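You operate a simulated robot arm through the tools that you are given. There is no shell and no other tool. Be economical: measure what you need, move in short steps, check, and stop when the job is done.

The job below is to be done with a simulated robot arm. You get a single attempt, and the scene is never put back.

Task
Unclamp and clear the nest, swap its green pin for the blue one and turn the model knob to 2.
Fine: the flange goes on the table, the green pin in the free socket.

It is judged by the outcome, as a careful person would: the job done as asked, and still so three seconds after it is handed in. It fails if anything else is knocked over, pushed out of place, dropped, spilled or broken.

Robot
A 7-joint arm with a two-finger parallel gripper, fixed in place. Base frame: the origin is at the foot of the arm, x ahead of it, y to its left, z up; the work surface is at about z = 0. Readings come in m, degrees, newtons and seconds.
With the tool pointing down near the work surface it reaches from about 0.24 to 0.62 m from the base axis. Its first joint turns from -66.0 to 66.0 degrees. Payload 2.6 kg.
Tool frame: the origin (TCP) lies between the finger pads and is the grasp point; the fingertips stand 0.03 m ahead of it; z points along the fingers, y is the line along which they close. Largest opening 0.094 m; finger width 0.028, thickness 0.01; the body of the gripper, 0.05 by 0.096 m, starts 0.055 m behind the TCP.
Orientation is that of the tool frame in the base frame, as a unit quaternion [x, y, z, w]. With the fingers straight down and closing along the base's y, the tool's x points along the base's -x, its y along +y and its z along -z.

Tools
- The arm moves only by the tool servo_tool. Its argument "steps" is a list of rows, each a list of 7 numbers: the turn, a rotation vector about the tool's x, y, z in degrees, then the shift along the tool's x, y, z in m, then the closure in counts, from 0 (fully open) to 255 (shut). In form: [[wx, wy, wz, tx, ty, tz, claw], ...]. A call has 1 to 12 rows; each row shifts and turns the commanded pose from where the row before left it, along the tool's axes as they then stand. Rows are played at 5 a second. More than 0.05 m and 8.6 degrees between two rows, or a gripper value outside its range, and nothing of the call is played. Where a pose cannot be reached the arm comes as near as it can. A force on the tool above 70 N (or 10 N above the force at the start of the call, whichever is more), or a blocked arm, ends the call early, and 0.2 s more pass. Each finger travels about 0.072 m/s and halts on what it meets, pressing with about 42 N; the grip force reading is that of the motor and also rises with nothing between the fingers. The clock runs only during rows and for 0.2 s after the last one: add rows that do not move to give the fingers time. It gives the time, the measured TCP pose, the force on the tool (base axes), the opening and the grip force at its end, in the units of the frame above (readings bear some noise), and new pictures: "pictures" is both (left out), scene, wrist or none.
- Cameras (640 x 400 px; columns grow to the right, rows downward): "scene" is fixed at [-0.0015, 0.4136, 0.5483]; the picture's right is [-1.00, -0.03, 0.00], its down [-0.03, 0.74, -0.67] and it looks along [0.02, -0.67, -0.74] (base axes); focal length 214 px, centre (320, 200). "wrist" rides on the gripper at [0.076, 0.014, -0.102] in the tool frame; the picture's right is [-0.18, 0.98, 0.00], its down [-0.75, -0.14, -0.64] and it looks along [-0.63, -0.12, 0.77] (tool axes); focal length 243 px, centre (320, 200). There is no depth. A picture from a camera that has moved, and an enlarged one, comes with that camera's place and axes in the base frame and with its lens. The place of the scene camera against the robot may be out by one fixed shift of up to 0.025 m in any direction.
- inspect(camera, box): a new picture of the part [left, top, right, bottom] of that camera's present view, enlarged. The clock stands still meanwhile.
- finish_job(): hands the job in; it is judged then, once.

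Work in short steps. Places have to be worked out from the pictures, the camera data and where the tool is seen: move nearer, look again, correct. Check each grasp and each placing, and mend what went wrong. You have 120 turns and 200 pictures in all, those below and enlarged ones among them. Open the gripper and draw the arm clear of the work before you hand the job in, unless the task says otherwise; then end with one line.

The tools are called after "Emit:" as a command line: name --pt "numbers of a row" for each row, then --argument value for the rest, lists and objects as JSON in quotes. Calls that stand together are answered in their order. servo_tool: Moves the arm, as the interface text tells. Its arguments: {"type":"object","properties":{"steps":{"type":"array"},"pictures":{"type":"string","enum":["both","scene","wrist","none"]}},"required":["steps"]} The other tools are called the same way: inspect (camera, box) takes an enlarged picture of a part of a camera's view; finish_job () hands the job in.

At the start:

```text
time_s: 0.0
position: [0.2895, -0.058, 0.4332]
orientation: [0.0, 1.0, 0.0, 0.0]
wrist_force: [-0.5, 0.2, 0.7]
grip_width: 0.0938
grasp_force: 0.0
```

scene: 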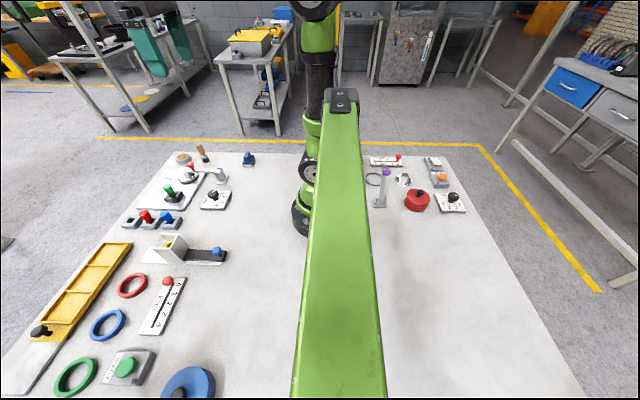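
wrist: 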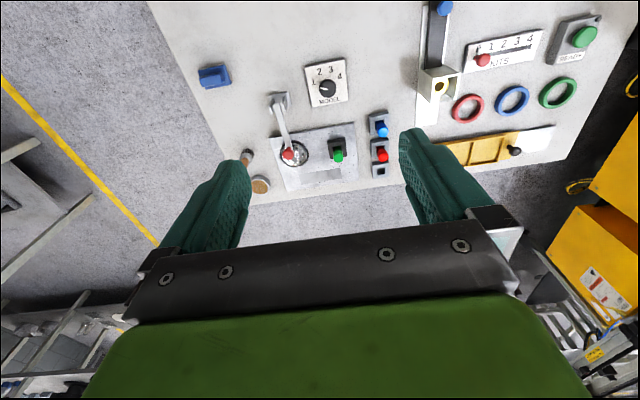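

I'll enlarge the nest area in both views to identify the parts.

Emit:
inspect --camera "wrist" --box '[190, 50, 410, 200]'

Emit:
inspect --camera "scene" --box '[110, 140, 270, 240]'

```text
2.67 times, centred on (300, 125) of wrist
camera zoom: at [0.2138, -0.0442, 0.5358], right [0.18, 0.98, 0.0], down [0.75, -0.14, 0.64], along [0.63, -0.12, -0.77], focal length 647 px, centre (373, 400)
```

zoom: 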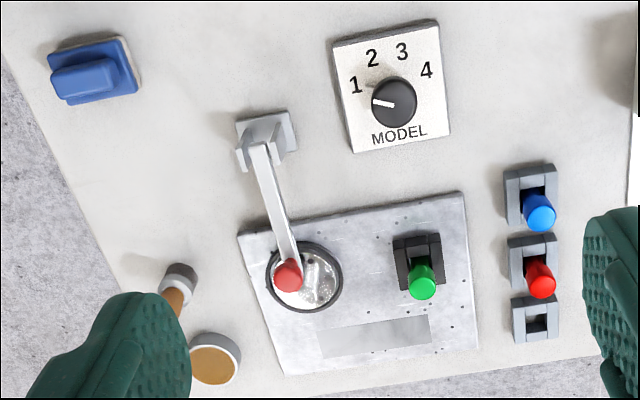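

```text
4.00 times, centred on (190, 190) of scene
camera zoom: at [-0.0015, 0.4136, 0.5483], right [-1.0, -0.03, 0.0], down [-0.03, 0.74, -0.67], along [0.02, -0.67, -0.74], focal length 858 px, centre (840, 240)
```

zoom: 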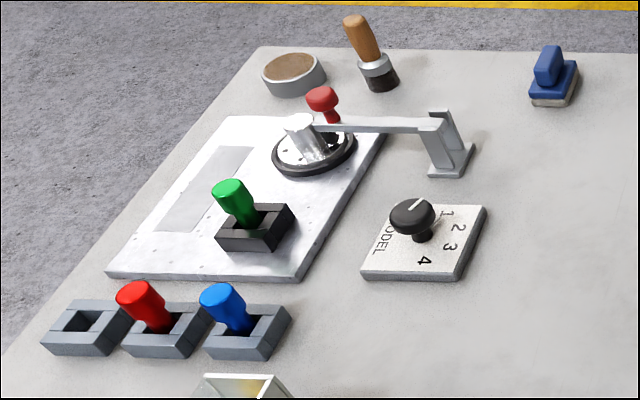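

The clamp (red knob at its tip, bracket on the robot's side) holds the disc; the green pin sits in the nest; the free socket is at the far end of the rack. I move closer for a better look.

Emit:
servo_tool --pt "0 0 0 -0.01 -0.012 0.036 0" --pt "0 0 0 -0.01 -0.012 0.036 0" --pt "0 0 0 -0.01 -0.012 0.036 0" --pt "0 0 0 -0.01 -0.012 0.036 0" --pt "0 0 0 -0.01 -0.012 0.036 0" --pt "0 0 0 0 0 0 0"

```text
time_s: 1.4
position: [0.3402, -0.1189, 0.2512]
orientation: [-0.001, 1.0, 0.0, 0.0]
wrist_force: [-0.2, 0.2, -0.1]
grip_width: 0.0942
grasp_force: 0.0
camera wrist: at [0.264, -0.1045, 0.3551], right [0.18, 0.98, 0.0], down [0.75, -0.14, 0.64], along [0.63, -0.12, -0.77], focal length 243 px, centre (320, 200)
```

scene: 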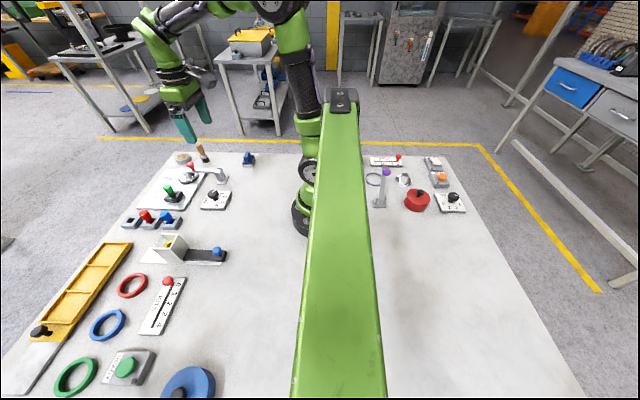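
wrist: 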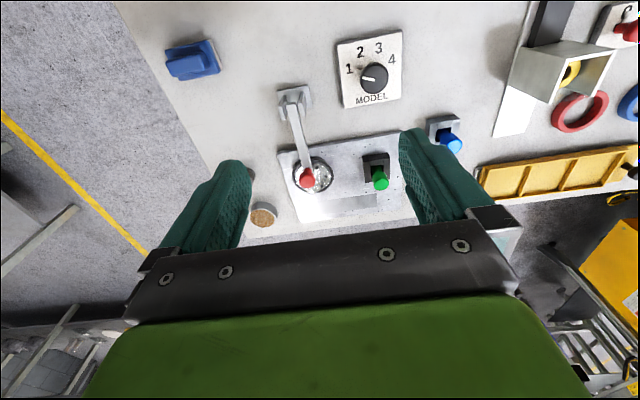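

Emit:
inspect --camera "wrist" --box '[255, 75, 415, 175]'

Emit:
inspect --camera "wrist" --box '[250, 75, 350, 235]'

Emit:
inspect --camera "scene" --box '[160, 150, 240, 200]'

```text
4.00 times, centred on (335, 125) of wrist
camera zoom: at [0.264, -0.1045, 0.3551], right [0.18, 0.98, 0.0], down [0.75, -0.14, 0.64], along [0.63, -0.12, -0.77], focal length 970 px, centre (260, 500)
```

zoom: 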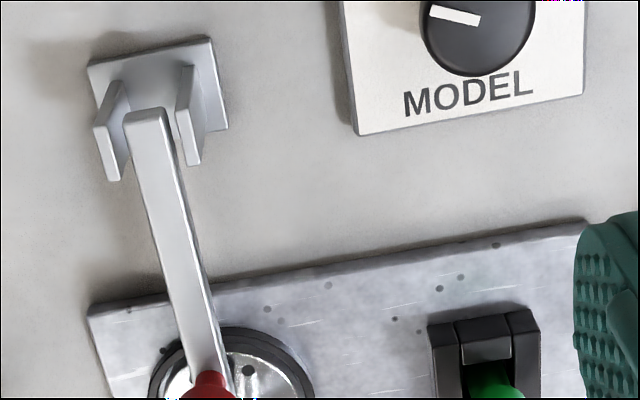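

```text
2.50 times, centred on (300, 155) of wrist
camera zoom: at [0.264, -0.1045, 0.3551], right [0.18, 0.98, 0.0], down [0.75, -0.14, 0.64], along [0.63, -0.12, -0.77], focal length 606 px, centre (370, 312)
```

zoom: 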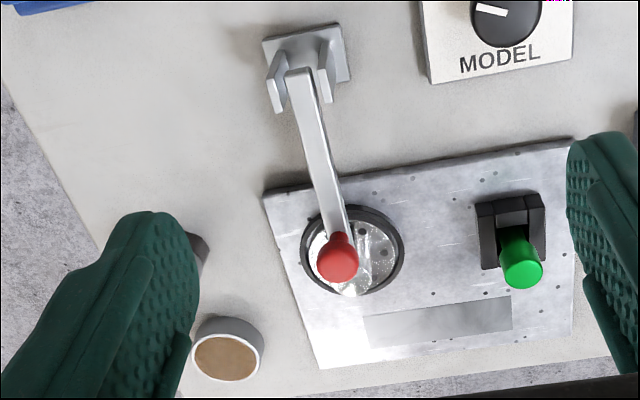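

```text
8.00 times, centred on (200, 175) of scene
camera zoom: at [-0.0015, 0.4136, 0.5483], right [-1.0, -0.03, 0.0], down [-0.03, 0.74, -0.67], along [0.02, -0.67, -0.74], focal length 1716 px, centre (1280, 400)
```

zoom: 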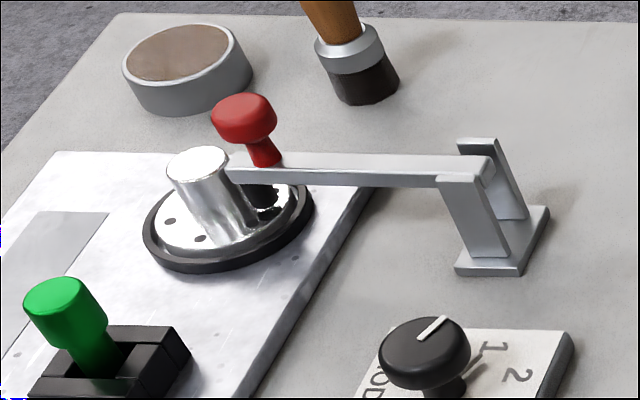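

The clamp hinges on a bracket near (0.355,-0.156), with its red knob at about (0.445,-0.157,0.085). I go above the knob to refine that.

Emit:
servo_tool --pt "0 0 0 -0.026 -0.0095 0.022 0" --pt "0 0 0 -0.026 -0.0095 0.022 0" --pt "0 0 0 -0.026 -0.0095 0.022 0" --pt "0 0 0 -0.026 -0.0095 0.022 0" --pt "0 0 0 0 0 0 0"

```text
time_s: 2.6
position: [0.4421, -0.1574, 0.164]
orientation: [0.0, 1.0, 0.001, 0.0]
wrist_force: [0.1, 0.0, -0.4]
grip_width: 0.0939
grasp_force: 0.2
camera wrist: at [0.3675, -0.1425, 0.2674], right [0.18, 0.98, 0.0], down [0.75, -0.14, 0.64], along [0.63, -0.12, -0.77], focal length 243 px, centre (320, 200)
```

scene: 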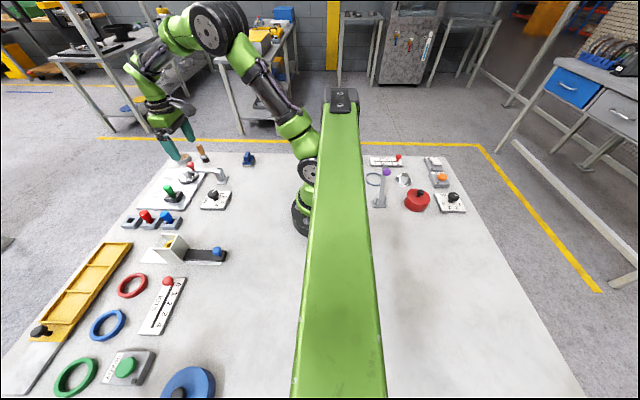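
wrist: 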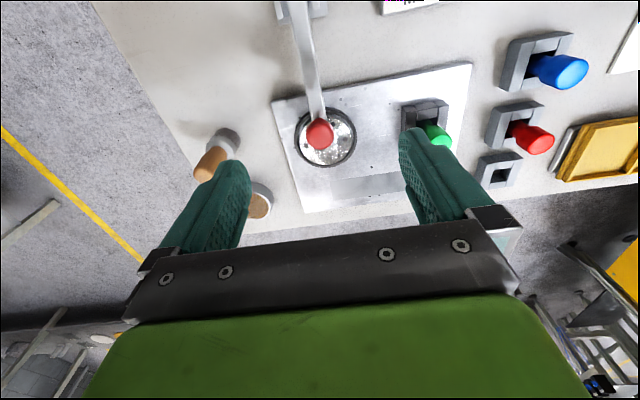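

The knob resolves to about (0.452,-0.160,0.08). I lower over it with the fingers partly closed.

Emit:
servo_tool --pt "0 0 0 -0.005 -0.001 0.02 90" --pt "0 0 0 -0.004 -0.001 0.02 90" --pt "0 0 0 0 0 0.02 90" --pt "0 0 0 0 0 0 90"

Emit:
inspect --camera "wrist" --box '[240, 60, 400, 240]'

Emit:
inspect --camera "scene" --box '[140, 130, 240, 210]'

```text
time_s: 3.6
position: [0.4532, -0.1596, 0.1041]
orientation: [-0.001, 1.0, 0.0, 0.0]
wrist_force: [-0.6, -0.4, 0.3]
grip_width: 0.061
grasp_force: 0.1
camera wrist: at [0.3767, -0.1442, 0.2076], right [0.18, 0.98, 0.0], down [0.75, -0.14, 0.64], along [0.63, -0.12, -0.77], focal length 243 px, centre (320, 200)
```

scene: 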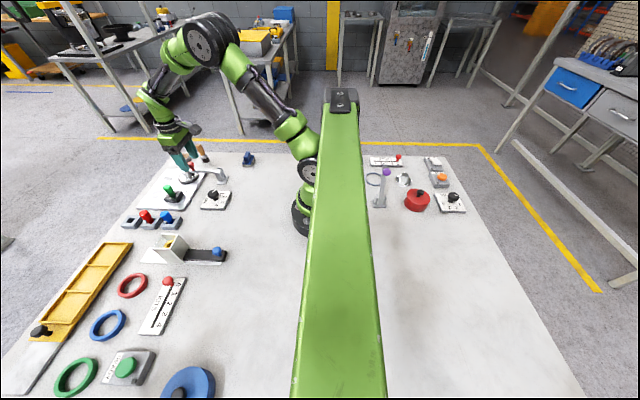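
wrist: 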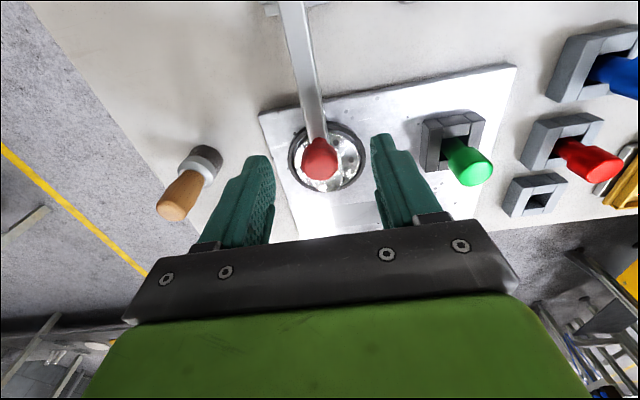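

```text
2.22 times, centred on (320, 150) of wrist
camera zoom: at [0.3767, -0.1442, 0.2076], right [0.18, 0.98, 0.0], down [0.75, -0.14, 0.64], along [0.63, -0.12, -0.77], focal length 539 px, centre (320, 311)
```

zoom: 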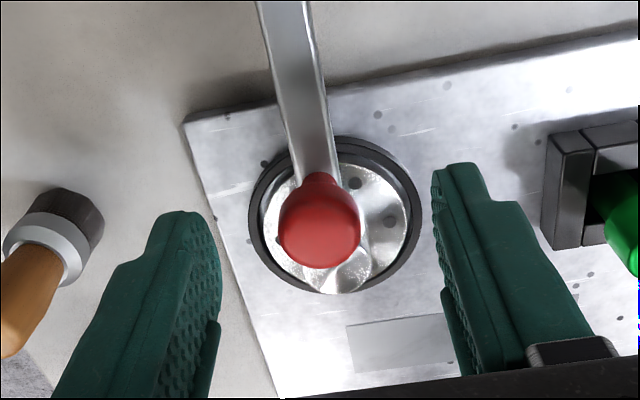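

```text
5.00 times, centred on (190, 170) of scene
camera zoom: at [-0.0015, 0.4136, 0.5483], right [-1.0, -0.03, 0.0], down [-0.03, 0.74, -0.67], along [0.02, -0.67, -0.74], focal length 1072 px, centre (970, 350)
```

zoom: 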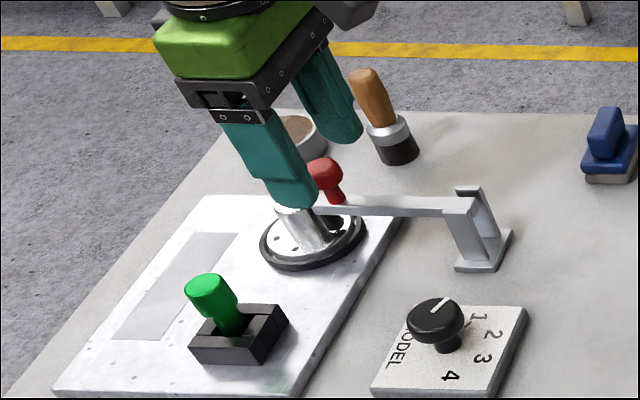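

Knob centre is ≈(0.453,-0.159,0.076). I grip it a little high, so the tips stay clear of the hub.

Emit:
servo_tool --pt "0 0 0 0.004 0 0.01 90" --pt "0 0 0 0 0 0.01 90" --pt "0 0 0 0 0 0 150" --pt "0 0 0 0 0 0 255" --pt "0 0 0 0 0 0 255" --pt "0 0 0 0 0 0 255"

Emit:
inspect --camera "scene" --box '[140, 130, 240, 210]'

```text
time_s: 5.0
position: [0.4486, -0.1606, 0.0865]
orientation: [0.0, 1.0, -0.001, 0.0]
wrist_force: [2.0, -6.1, -5.6]
grip_width: 0.0232
grasp_force: 44.5
camera wrist: at [0.3727, -0.1448, 0.188], right [0.18, 0.98, 0.0], down [0.75, -0.14, 0.64], along [0.63, -0.12, -0.77], focal length 243 px, centre (320, 200)
```

scene: 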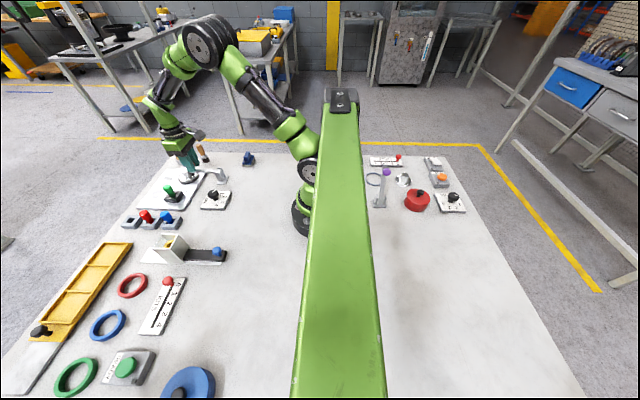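
wrist: 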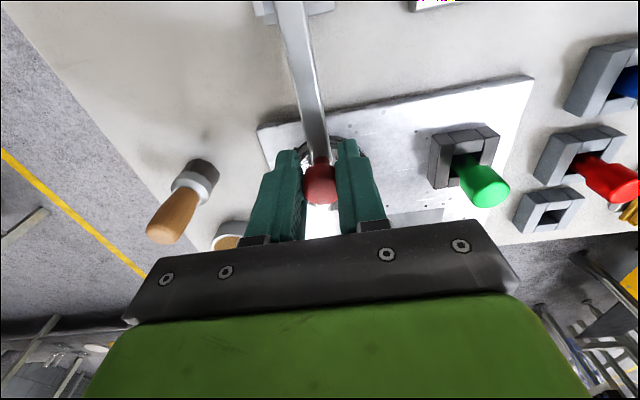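

```text
5.00 times, centred on (190, 170) of scene
camera zoom: at [-0.0015, 0.4136, 0.5483], right [-1.0, -0.03, 0.0], down [-0.03, 0.74, -0.67], along [0.02, -0.67, -0.74], focal length 1072 px, centre (970, 350)
```

zoom: 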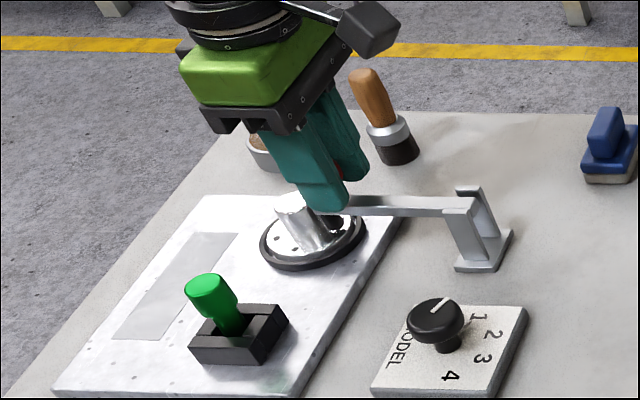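

Knob is held (0.023 m). I start lifting along the arc about the hinge, without tilting the tool.

Emit:
servo_tool --pt "0 0 0 0.0025 0 -0.0085 255" --pt "0 0 0 0.0036 0 -0.0081 255" --pt "0 0 0 0.0042 0 -0.0078 255" --pt "0 0 0 0.0046 0 -0.0074 255" --pt "0 0 0 0.0054 0 -0.007 255" --pt "0 0 0 0.0059 0 -0.0065 255" --pt "0 0 0 0 0 0 255"

Emit:
inspect --camera "scene" --box '[140, 130, 240, 210]'

```text
time_s: 6.6
position: [0.4238, -0.161, 0.1297]
orientation: [0.0, 1.0, -0.001, 0.002]
wrist_force: [11.9, -13.3, -5.4]
grip_width: 0.0234
grasp_force: 45.3
camera wrist: at [0.3471, -0.1448, 0.2335], right [0.18, 0.98, 0.0], down [0.75, -0.14, 0.65], along [0.63, -0.12, -0.76], focal length 243 px, centre (320, 200)
```

scene: 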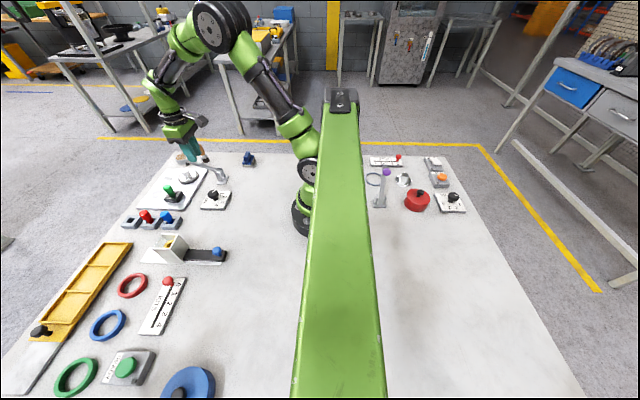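
wrist: 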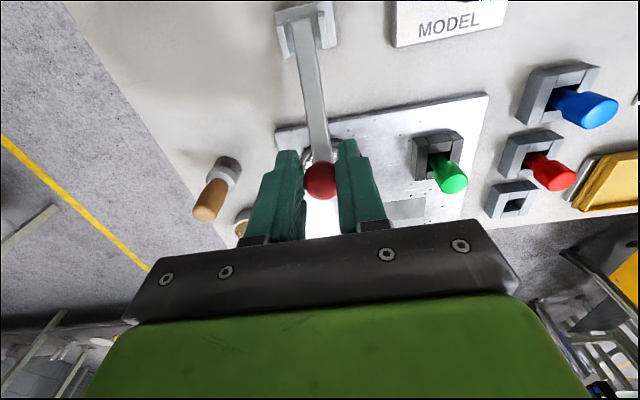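

```text
5.00 times, centred on (190, 170) of scene
camera zoom: at [-0.0015, 0.4136, 0.5483], right [-1.0, -0.03, 0.0], down [-0.03, 0.74, -0.67], along [0.02, -0.67, -0.74], focal length 1072 px, centre (970, 350)
```

zoom: 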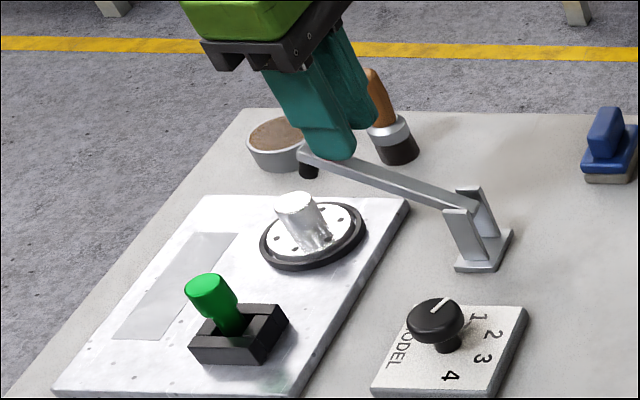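

The clamp is lifting cleanly. Continue the arc to about 60° of opening, easing slightly toward -y where the side force points.

Emit:
servo_tool --pt "0 0 0 0.0065 -0.0008 -0.006 255" --pt "0 0 0 0.007 0 -0.0054 255" --pt "0 0 0 0.0074 0 -0.0047 255" --pt "0 0 0 0.0078 0 -0.0041 255" --pt "0 0 0 0.0081 0 -0.0034 255" --pt "0 0 0 0.0084 0 -0.0026 255" --pt "0 0 0 0 0 0 255"

Emit:
inspect --camera "scene" --box '[140, 130, 240, 210]'

```text
time_s: 8.2
position: [0.3766, -0.1597, 0.1567]
orientation: [0.0, 1.0, 0.001, 0.0]
wrist_force: [0.2, 0.3, -0.9]
grip_width: 0.0003
grasp_force: 32.9
camera wrist: at [0.3013, -0.1451, 0.2594], right [0.18, 0.98, 0.0], down [0.75, -0.14, 0.64], along [0.63, -0.12, -0.77], focal length 243 px, centre (320, 200)
```

scene: 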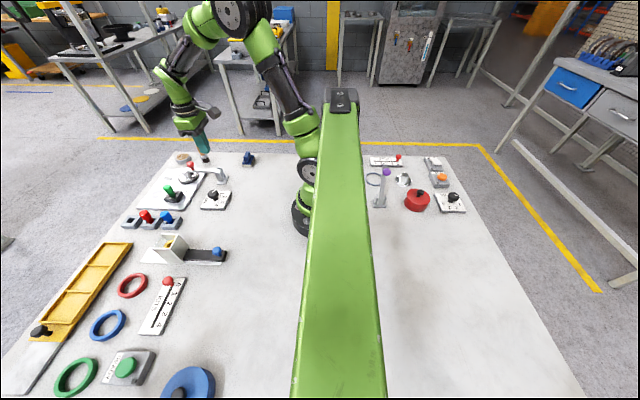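
wrist: 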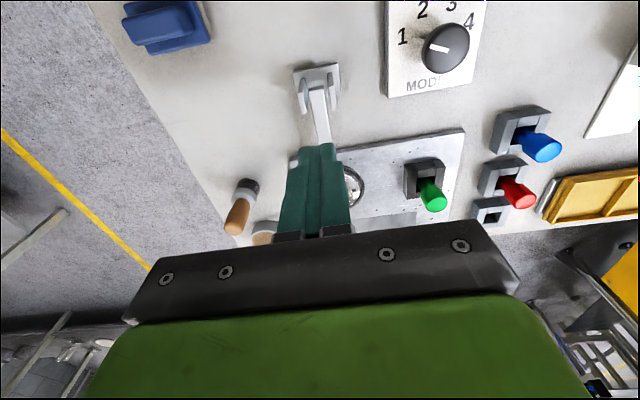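

```text
5.00 times, centred on (190, 170) of scene
camera zoom: at [-0.0015, 0.4136, 0.5483], right [-1.0, -0.03, 0.0], down [-0.03, 0.74, -0.67], along [0.02, -0.67, -0.74], focal length 1072 px, centre (970, 350)
```

zoom: 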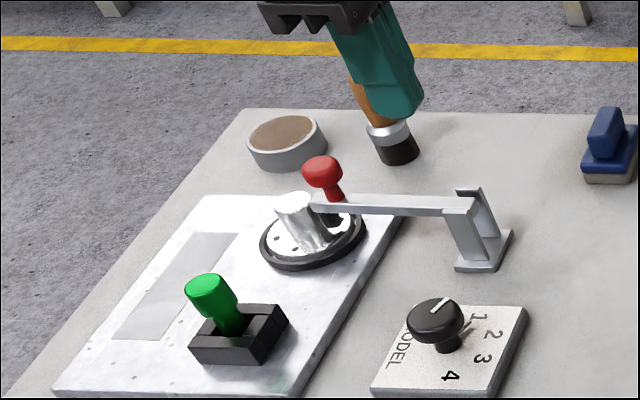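

The grip slipped upward and the clamp fell back shut: my arc was too wide. Recomputed hinge is (0.364, z 0.043) with radius 0.095; I go back with the fingers open and take a deeper grip.

Emit:
servo_tool --pt "0 0 0 -0.024 0 0 90" --pt "0 0 0 -0.024 0 0 90" --pt "0 0 0 -0.024 0 0 90" --pt "0 0 0 0 0 0.027 90" --pt "0 0 0 0 0 0.027 90" --pt "0 0 0 0 0 0.0255 90" --pt "0 0 0 0 0 0 90" --pt "0 0 0 0 0 0 255" --pt "0 0 0 0 0 0 255" --pt "0 0 0 0 0 0 255"

Emit:
inspect --camera "scene" --box '[140, 130, 240, 210]'

```text
time_s: 10.4
position: [0.4494, -0.16, 0.0775]
orientation: [-0.002, 1.0, -0.002, 0.002]
wrist_force: [9.3, -3.3, -2.8]
grip_width: 0.0236
grasp_force: 45.0
camera wrist: at [0.3742, -0.1449, 0.1801], right [0.18, 0.98, 0.0], down [0.75, -0.14, 0.64], along [0.63, -0.12, -0.76], focal length 243 px, centre (320, 200)
```

scene: 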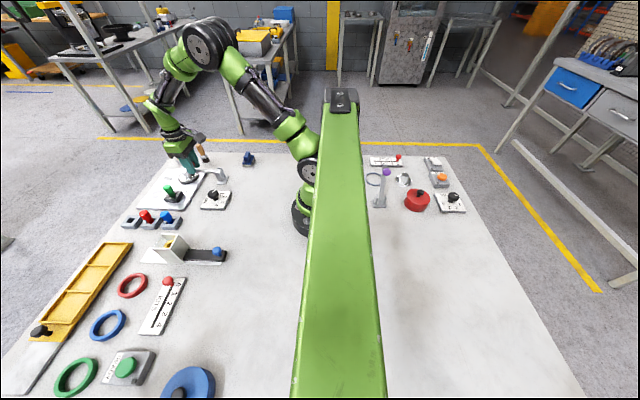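
wrist: 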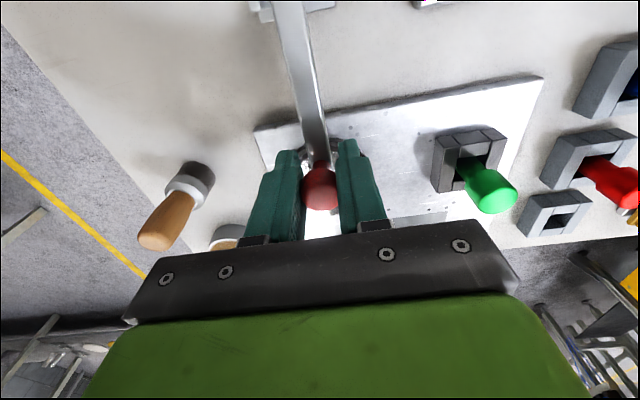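

```text
5.00 times, centred on (190, 170) of scene
camera zoom: at [-0.0015, 0.4136, 0.5483], right [-1.0, -0.03, 0.0], down [-0.03, 0.74, -0.67], along [0.02, -0.67, -0.74], focal length 1072 px, centre (970, 350)
```

zoom: 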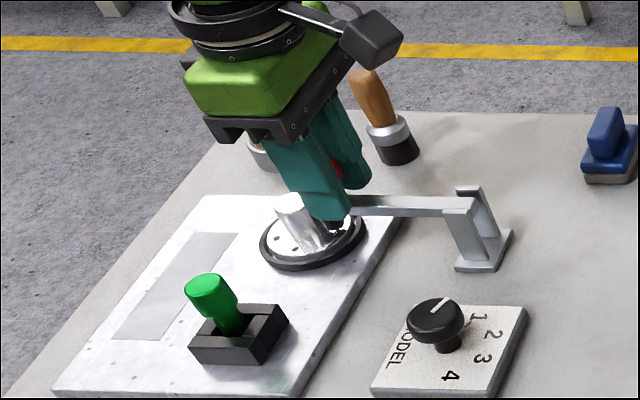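

Deeper grip obtained (0.0236). Now the first half of the corrected arc.

Emit:
servo_tool --pt "0 0 0 0.0039 0 -0.0091 255" --pt "0 0 0 0.0049 0 -0.0087 255" --pt "0 0 0 0.0057 0 -0.0081 255" --pt "0 0 0 0.0066 0 -0.0075 255" --pt "0 0 0 0.0073 0 -0.0067 255" --pt "0 0 0 0 0 0 255" --pictures "wrist"

Emit:
inspect --camera "scene" --box '[140, 120, 240, 200]'

```text
time_s: 11.8
position: [0.4209, -0.1599, 0.1177]
orientation: [-0.001, 1.0, -0.001, 0.001]
wrist_force: [13.2, -2.5, 5.4]
grip_width: 0.0226
grasp_force: 45.2
camera wrist: at [0.3453, -0.145, 0.2203], right [0.18, 0.98, 0.0], down [0.75, -0.14, 0.64], along [0.63, -0.12, -0.77], focal length 243 px, centre (320, 200)
```

wrist: 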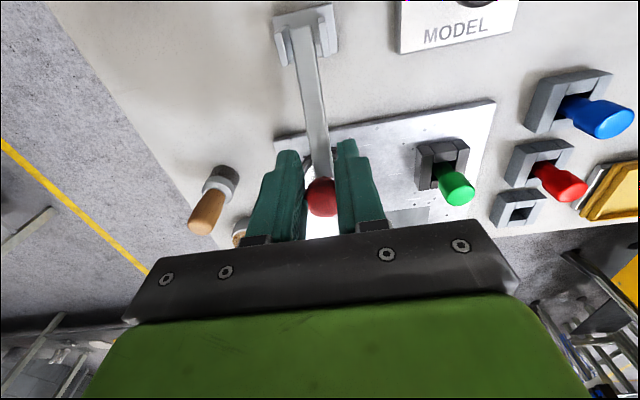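

```text
5.00 times, centred on (190, 160) of scene
camera zoom: at [-0.0015, 0.4136, 0.5483], right [-1.0, -0.03, 0.0], down [-0.03, 0.74, -0.67], along [0.02, -0.67, -0.74], focal length 1072 px, centre (970, 400)
```

zoom: 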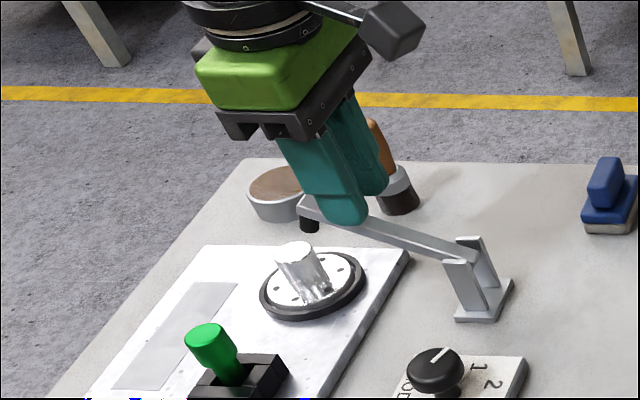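

The force is mostly outward along the arm, so I'm pulling inward too tightly. I look at the bracket to measure the pivot better.

Emit:
inspect --camera "wrist" --box '[250, 0, 370, 220]'

Emit:
inspect --camera "scene" --box '[195, 155, 245, 190]'

```text
1.82 times, centred on (310, 110) of wrist
camera zoom: at [0.3453, -0.145, 0.2203], right [0.18, 0.98, 0.0], down [0.75, -0.14, 0.64], along [0.63, -0.12, -0.77], focal length 441 px, centre (338, 364)
```

zoom: 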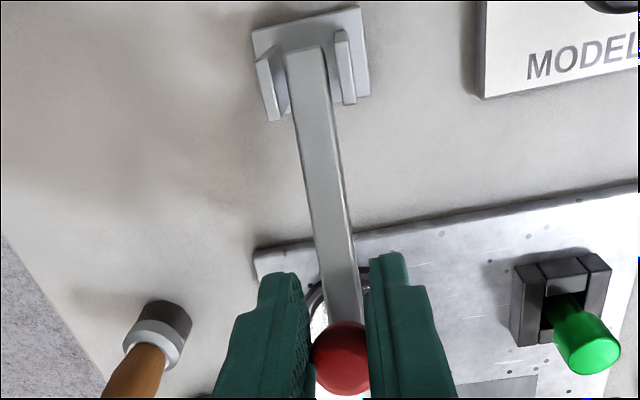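

```text
11.43 times, centred on (220, 172) of scene
camera zoom: at [-0.0015, 0.4136, 0.5483], right [-1.0, -0.03, 0.0], down [-0.03, 0.74, -0.67], along [0.02, -0.67, -0.74], focal length 2451 px, centre (1463, 514)
```

zoom: 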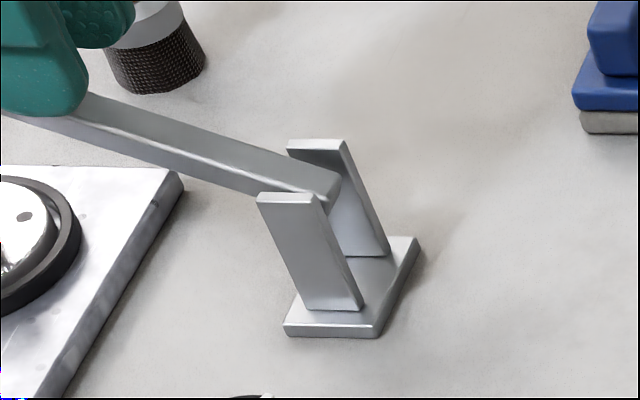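

Comparing views, the knob trailed the pads by about 12 mm, so it slips under resistance when moved quickly. I lower it back shut, regrip centred, and lift more slowly.

Emit:
servo_tool --pt "0 0 0 -0.006 0 0.009 255" --pt "0 0 0 -0.006 0 0.009 255" --pt "0 0 0 -0.005 0 0.01 255" --pt "0 0 0 0 0 0 90" --pt "0 0 0 0 0 0 90" --pt "0 0 0 -0.009 0 0.008 90" --pt "0 0 0 -0.009 0 0.008 90" --pt "0 0 0 0 0 0 90" --pictures "wrist"

Emit:
inspect --camera "scene" --box '[150, 140, 230, 200]'

```text
time_s: 13.6
position: [0.4566, -0.1602, 0.0725]
orientation: [-0.001, 1.0, 0.0, 0.0]
wrist_force: [-0.5, -0.2, -0.3]
grip_width: 0.0606
grasp_force: 0.0
camera wrist: at [0.3806, -0.1448, 0.1758], right [0.18, 0.98, 0.0], down [0.75, -0.14, 0.64], along [0.63, -0.12, -0.77], focal length 243 px, centre (320, 200)
```

wrist: 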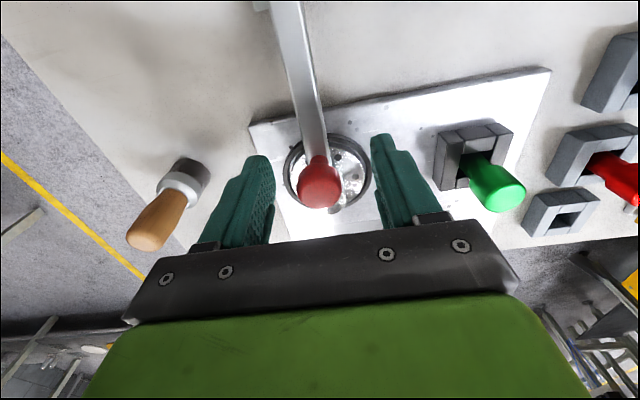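

```text
6.67 times, centred on (190, 170) of scene
camera zoom: at [-0.0015, 0.4136, 0.5483], right [-1.0, -0.03, 0.0], down [-0.03, 0.74, -0.67], along [0.02, -0.67, -0.74], focal length 1430 px, centre (1187, 400)
```

zoom: 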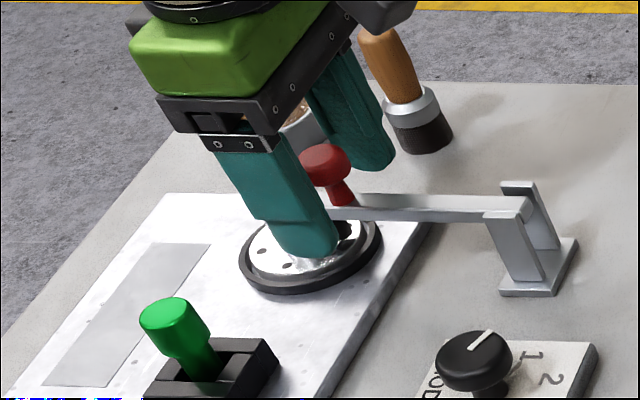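

Knob is confirmed at (0.454,-0.159,0.074), centred on the tool. I grip it and lift slowly.

Emit:
servo_tool --pt "0 0 0 0.004 0.0005 0 150" --pt "0 0 0 0 0 0 255" --pt "0 0 0 0 0 0 255" --pt "0 0 0 0 0 0 255" --pt "0 0 0 0.0014 0 -0.0041 255" --pt "0 0 0 0.0016 0 -0.004 255" --pt "0 0 0 0.0018 0 -0.0039 255" --pt "0 0 0 0.002 0 -0.0038 255" --pictures "wrist"

Emit:
servo_tool --pt "0 0 0 0.0021 0 -0.0037 255" --pt "0 0 0 0.0023 0 -0.0036 255" --pt "0 0 0 0.0024 0 -0.0035 255" --pictures "wrist"

```text
time_s: 15.4
position: [0.4455, -0.1605, 0.0888]
orientation: [-0.001, 1.0, -0.001, 0.002]
wrist_force: [13.5, -8.2, -8.5]
grip_width: 0.0238
grasp_force: 45.3
camera wrist: at [0.3699, -0.1449, 0.192], right [0.18, 0.98, 0.0], down [0.75, -0.14, 0.64], along [0.63, -0.12, -0.76], focal length 243 px, centre (320, 200)
```

wrist: 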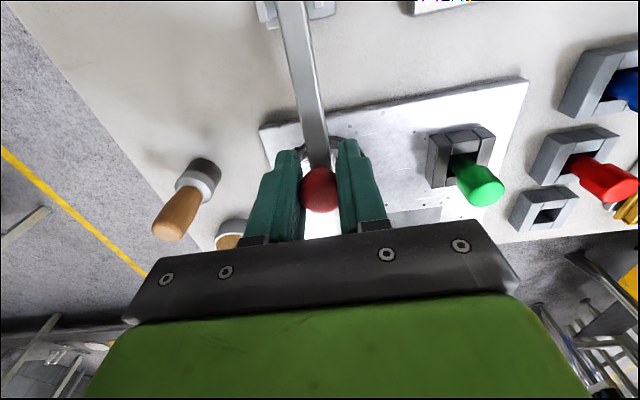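

```text
time_s: 16.2
position: [0.4414, -0.1596, 0.1003]
orientation: [-0.002, 1.0, -0.002, 0.003]
wrist_force: [19.3, -10.6, -5.2]
grip_width: 0.0235
grasp_force: 44.8
camera wrist: at [0.3636, -0.1448, 0.2028], right [0.18, 0.98, 0.0], down [0.75, -0.14, 0.65], along [0.64, -0.12, -0.76], focal length 243 px, centre (320, 200)
```

wrist: 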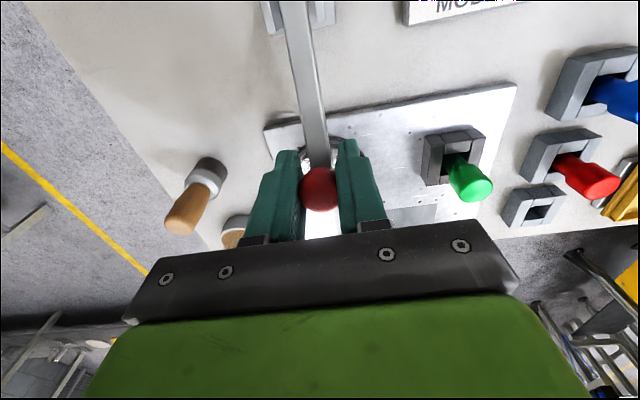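

The knob is holding in the pads now, but the +x force (19 N) says the true arc is wider. I ease outward a bit and continue upward.

Emit:
servo_tool --pt "0 0 0 -0.003 -0.001 0 255" --pt "0 0 0 0 0 0 255" --pictures "none"

Emit:
servo_tool --pt "0 0 0 0.001 0 -0.004 255" --pt "0 0 0 0.001 0 -0.004 255" --pt "0 0 0 0 0 0 255" --pictures "wrist"

```text
time_s: 16.8
position: [0.4399, -0.1598, 0.0998]
orientation: [0.0, 1.0, 0.0, -0.001]
wrist_force: [0.2, -3.3, 8.9]
grip_width: 0.0237
grasp_force: 44.9
```

```text
time_s: 17.6
position: [0.4371, -0.1604, 0.1058]
orientation: [0.0, 1.0, 0.001, -0.003]
wrist_force: [-7.8, -4.0, -17.5]
grip_width: 0.0233
grasp_force: 45.1
camera wrist: at [0.3626, -0.1451, 0.209], right [0.19, 0.98, 0.0], down [0.76, -0.14, 0.64], along [0.63, -0.12, -0.77], focal length 243 px, centre (320, 200)
```

wrist: 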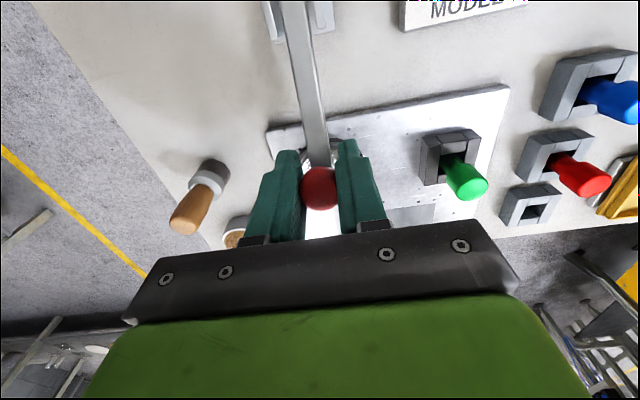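

Emit:
inspect --camera "scene" --box '[160, 130, 240, 190]'

```text
6.67 times, centred on (200, 160) of scene
camera zoom: at [-0.0014, 0.4136, 0.5483], right [-1.0, -0.03, 0.0], down [-0.03, 0.74, -0.67], along [0.02, -0.67, -0.74], focal length 1430 px, centre (1120, 467)
```

zoom: 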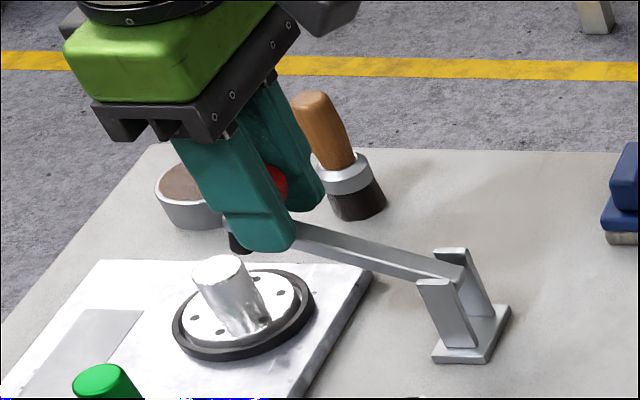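

Arm is up about 20° with the knob still centred, matching the pivot (0.36,0.045). Continue slowly along that circle.

Emit:
servo_tool --pt "0 0 0 0.004 0 -0.0028 255" --pt "0 0 0 0.0029 0 -0.0032 255" --pt "0 0 0 0.0031 0 -0.0031 255" --pt "0 0 0 0 0 0 255" --pictures "wrist"

Emit:
servo_tool --pt "0 0 0 0.0032 0 -0.0029 255" --pt "0 0 0 0.0033 0 -0.0028 255" --pt "0 0 0 0.0034 0 -0.0026 255" --pt "0 0 0 0 0 0 255" --pictures "wrist"

```text
time_s: 18.6
position: [0.4304, -0.16, 0.1178]
orientation: [-0.001, 1.0, 0.0, 0.002]
wrist_force: [5.7, -3.6, -13.0]
grip_width: 0.0234
grasp_force: 45.0
camera wrist: at [0.3545, -0.1451, 0.2201], right [0.18, 0.98, 0.0], down [0.75, -0.14, 0.64], along [0.63, -0.12, -0.76], focal length 243 px, centre (320, 200)
```

wrist: 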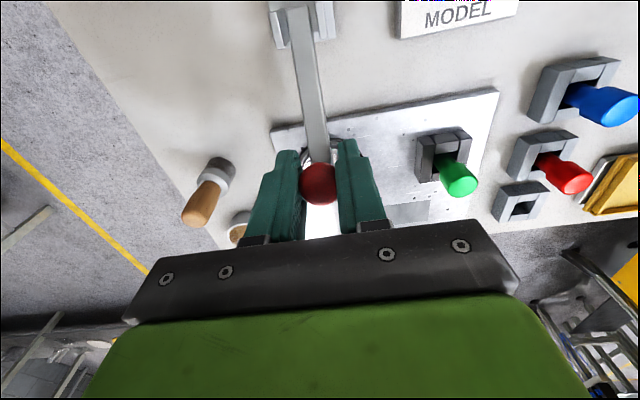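

```text
time_s: 19.6
position: [0.4204, -0.1589, 0.1273]
orientation: [-0.001, 1.0, -0.001, 0.002]
wrist_force: [17.4, -0.2, 1.9]
grip_width: 0.0232
grasp_force: 45.0
camera wrist: at [0.3447, -0.145, 0.2286], right [0.18, 0.98, 0.0], down [0.75, -0.14, 0.65], along [0.64, -0.12, -0.76], focal length 243 px, centre (320, 200)
```

wrist: 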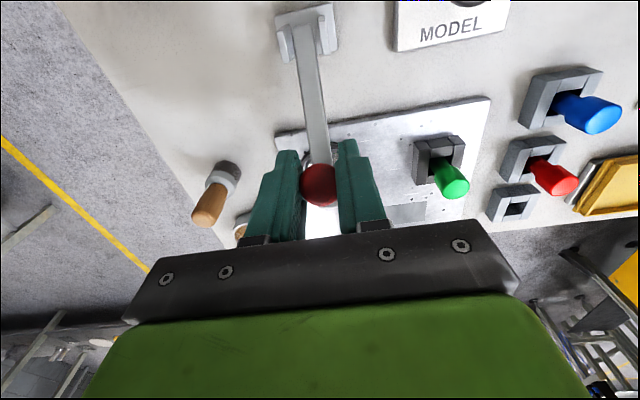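

Emit:
servo_tool --pt "0 0 0 0.002 0 -0.0035 255" --pt "0 0 0 0.0033 0 -0.003 255" --pt "0 0 0 0.0035 0 -0.0026 255" --pt "0 0 0 0 0 0 255" --pictures "none"

Emit:
servo_tool --pt "0 0 0 0.0036 0 -0.0025 255" --pt "0 0 0 0.0037 0 -0.0023 255" --pt "0 0 0 0.0038 0 -0.0021 255" --pt "0 0 0 0 0 0 255" --pictures "wrist"

Emit:
inspect --camera "scene" --box '[160, 130, 240, 190]'

```text
time_s: 20.6
position: [0.411, -0.1596, 0.133]
orientation: [0.001, 1.0, 0.0, -0.001]
wrist_force: [10.6, 2.5, -8.9]
grip_width: 0.0231
grasp_force: 45.1
```

```text
time_s: 21.6
position: [0.3996, -0.16, 0.1395]
orientation: [0.0, 1.0, 0.0, 0.0]
wrist_force: [7.9, 3.2, -13.0]
grip_width: 0.023
grasp_force: 45.2
camera wrist: at [0.324, -0.1452, 0.2438], right [0.18, 0.98, 0.0], down [0.75, -0.14, 0.64], along [0.63, -0.12, -0.77], focal length 243 px, centre (320, 200)
```

wrist: 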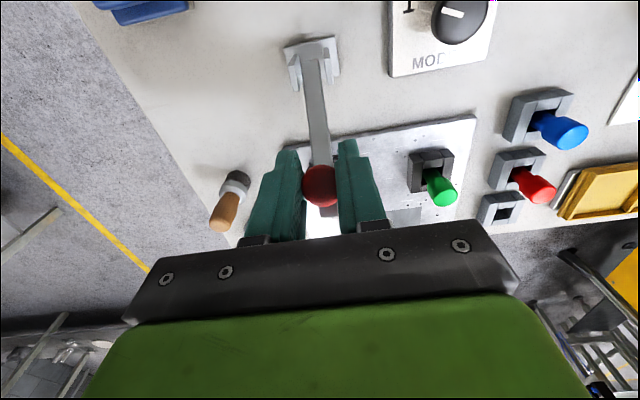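

```text
6.67 times, centred on (200, 160) of scene
camera zoom: at [-0.0015, 0.4136, 0.5483], right [-1.0, -0.03, 0.0], down [-0.03, 0.74, -0.67], along [0.02, -0.67, -0.74], focal length 1430 px, centre (1120, 467)
```

zoom: 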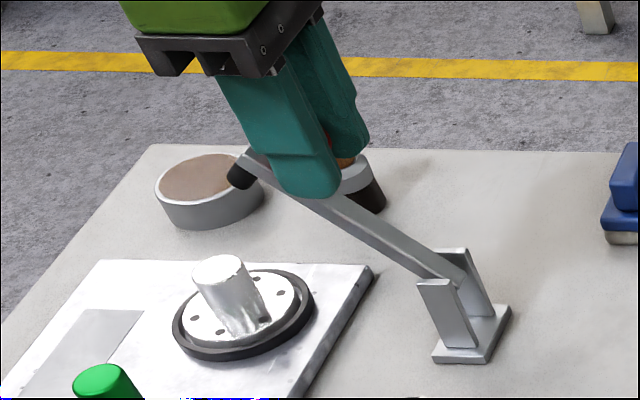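

Arm about 48° open and holding. Continue.

Emit:
servo_tool --pt "0 0 0 0.0049 0 -0.0009 255" --pt "0 0 0 0.0049 0 -0.0016 255" --pt "0 0 0 0.005 0 -0.0013 255" --pt "0 0 0 0 0 0 255" --pictures "none"

Emit:
servo_tool --pt "0 0 0 0.0051 0 -0.0011 255" --pt "0 0 0 0.0051 0 -0.0008 255" --pt "0 0 0 0.0052 0 -0.0005 255" --pt "0 0 0 0 0 0 255" --pictures "wrist"

Emit:
inspect --camera "scene" --box '[160, 130, 240, 190]'

```text
time_s: 22.6
position: [0.3859, -0.1601, 0.1464]
orientation: [0.0, 1.0, 0.0, 0.002]
wrist_force: [17.0, 7.6, 9.1]
grip_width: 0.0233
grasp_force: 45.0
```

```text
time_s: 23.6
position: [0.3692, -0.1587, 0.1474]
orientation: [0.0, 1.0, 0.0, -0.001]
wrist_force: [9.1, 7.4, 9.1]
grip_width: 0.0222
grasp_force: 44.9
camera wrist: at [0.2931, -0.145, 0.2504], right [0.18, 0.98, 0.0], down [0.75, -0.14, 0.64], along [0.63, -0.12, -0.77], focal length 243 px, centre (320, 200)
```

wrist: 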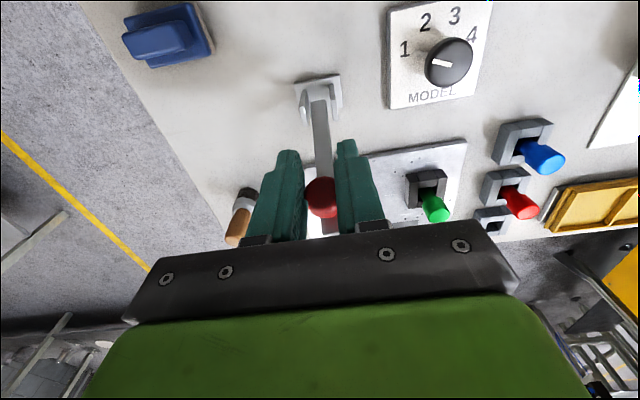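

```text
6.67 times, centred on (200, 160) of scene
camera zoom: at [-0.0015, 0.4136, 0.5483], right [-1.0, -0.03, 0.0], down [-0.03, 0.74, -0.67], along [0.02, -0.67, -0.74], focal length 1430 px, centre (1120, 467)
```

zoom: 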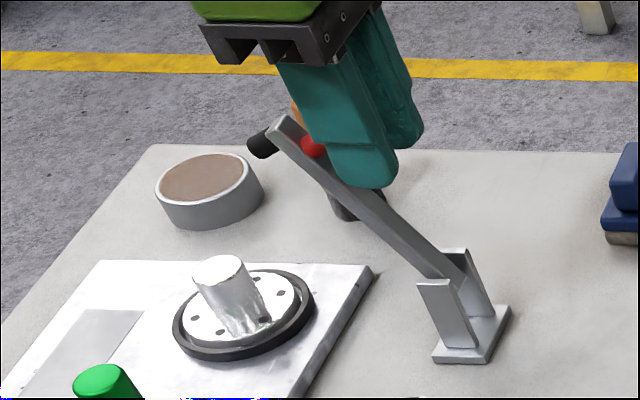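

Knob has drifted toward the pads' outer edge; hinge drag grows with speed. I continue much more slowly, slightly higher.

Emit:
servo_tool --pt "0 0 0 0 0 -0.002 255" --pt "0 0 0 0.0015 0 -0.0004 255" --pt "0 0 0 0.0015 0 -0.0004 255" --pt "0 0 0 0.0015 0 -0.0003 255" --pt "0 0 0 0.0015 0 -0.0003 255" --pt "0 0 0 0.0015 0 -0.0002 255" --pictures "wrist"

```text
time_s: 25.0
position: [0.3617, -0.1615, 0.1514]
orientation: [0.0, 1.0, -0.001, 0.0]
wrist_force: [-0.3, -0.1, -0.2]
grip_width: 0.0
grasp_force: 33.0
camera wrist: at [0.2855, -0.1461, 0.2545], right [0.18, 0.98, 0.0], down [0.75, -0.14, 0.64], along [0.63, -0.12, -0.77], focal length 243 px, centre (320, 200)
```

wrist: 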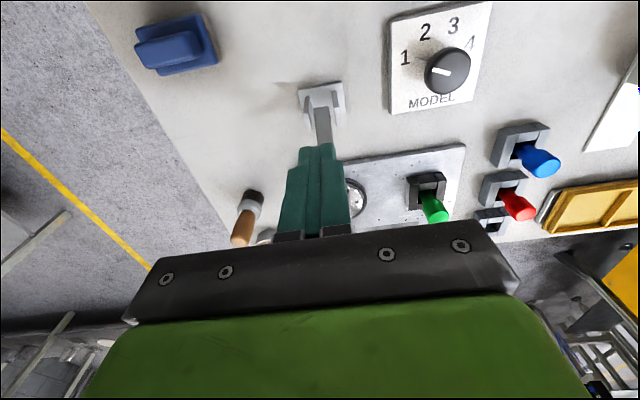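

It slipped near 60° of opening. Let me check that nothing was disturbed before the next try, in which the tool will rotate with the clamp arm.

Emit:
inspect --camera "scene" --box '[150, 140, 230, 200]'

```text
6.67 times, centred on (190, 170) of scene
camera zoom: at [-0.0015, 0.4136, 0.5483], right [-1.0, -0.03, 0.0], down [-0.03, 0.74, -0.67], along [0.02, -0.67, -0.74], focal length 1430 px, centre (1187, 400)
```

zoom: 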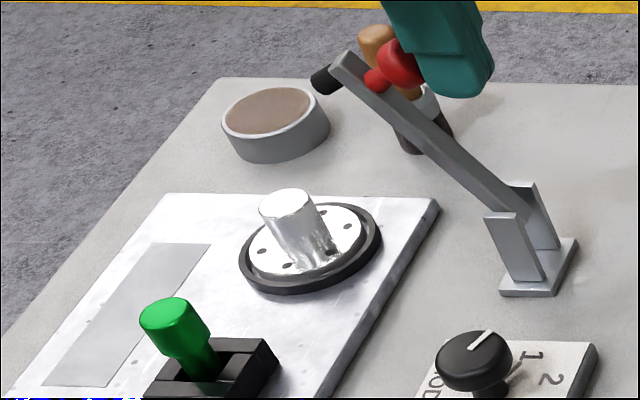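

The arm is still up, without contact. I check whether it stays there.

Emit:
servo_tool --pt "0 0 0 0 0 0 255" --pt "0 0 0 0 0 0 255" --pictures "none"

Emit:
inspect --camera "scene" --box '[150, 140, 230, 200]'

```text
time_s: 25.6
position: [0.3613, -0.1601, 0.1499]
orientation: [0.0, 1.0, 0.0, 0.0]
wrist_force: [-1.0, -0.7, 0.9]
grip_width: 0.0
grasp_force: 33.0
```

```text
6.67 times, centred on (190, 170) of scene
camera zoom: at [-0.0015, 0.4136, 0.5483], right [-1.0, -0.03, 0.0], down [-0.03, 0.74, -0.67], along [0.02, -0.67, -0.74], focal length 1430 px, centre (1187, 400)
```

zoom: 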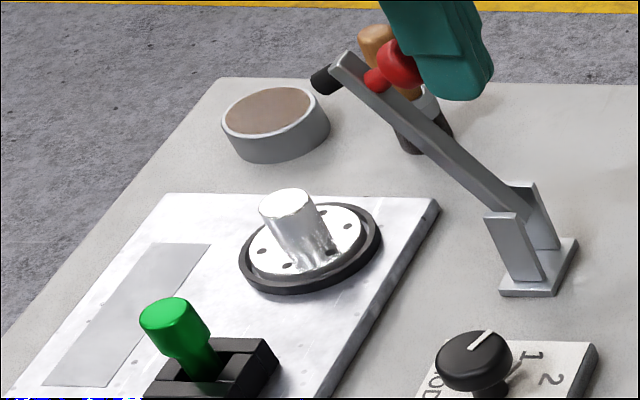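

The clamp arm holds at about 57° by itself. I go over it with closed fingers and push it the rest of the way back from the far side.

Emit:
servo_tool --pt "0 0 0 0.003 0 -0.02 255" --pt "0 0 0 0 0 -0.025 255" --pt "0 0 0 0 0 -0.02 255" --pt "0 0 0 -0.035 0 0 255" --pt "0 0 0 -0.035 0 0 255" --pt "0 0 0 -0.038 0 0 255" --pt "0 0 0 0 0 0.03 255" --pt "0 0 0 0 0 0.035 255" --pt "0 0 0 0 0 0 255" --pictures "wrist"

Emit:
inspect --camera "scene" --box '[150, 130, 230, 190]'

```text
time_s: 27.6
position: [0.468, -0.1591, 0.1513]
orientation: [0.0, 1.0, 0.0, 0.0]
wrist_force: [0.1, 0.6, -0.8]
grip_width: 0.0001
grasp_force: 32.6
camera wrist: at [0.3919, -0.145, 0.2543], right [0.18, 0.98, 0.0], down [0.75, -0.14, 0.64], along [0.63, -0.12, -0.77], focal length 243 px, centre (320, 200)
```

wrist: 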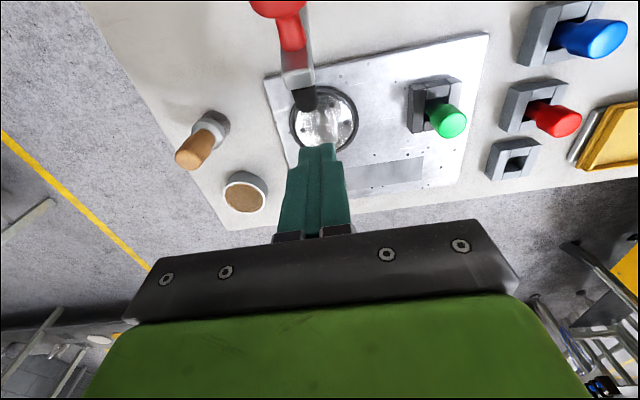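

```text
6.67 times, centred on (190, 160) of scene
camera zoom: at [-0.0015, 0.4136, 0.5483], right [-1.0, -0.03, 0.0], down [-0.03, 0.74, -0.67], along [0.02, -0.67, -0.74], focal length 1430 px, centre (1187, 467)
```

zoom: 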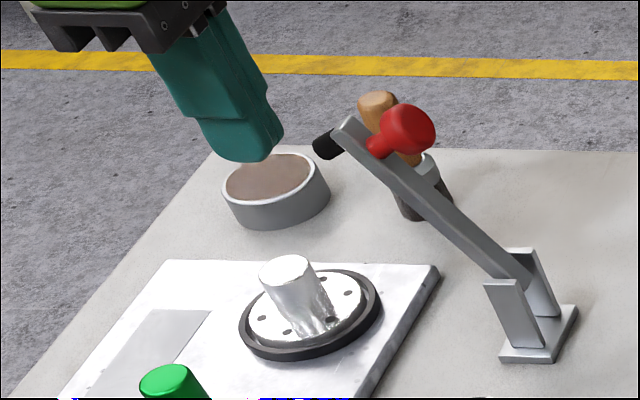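

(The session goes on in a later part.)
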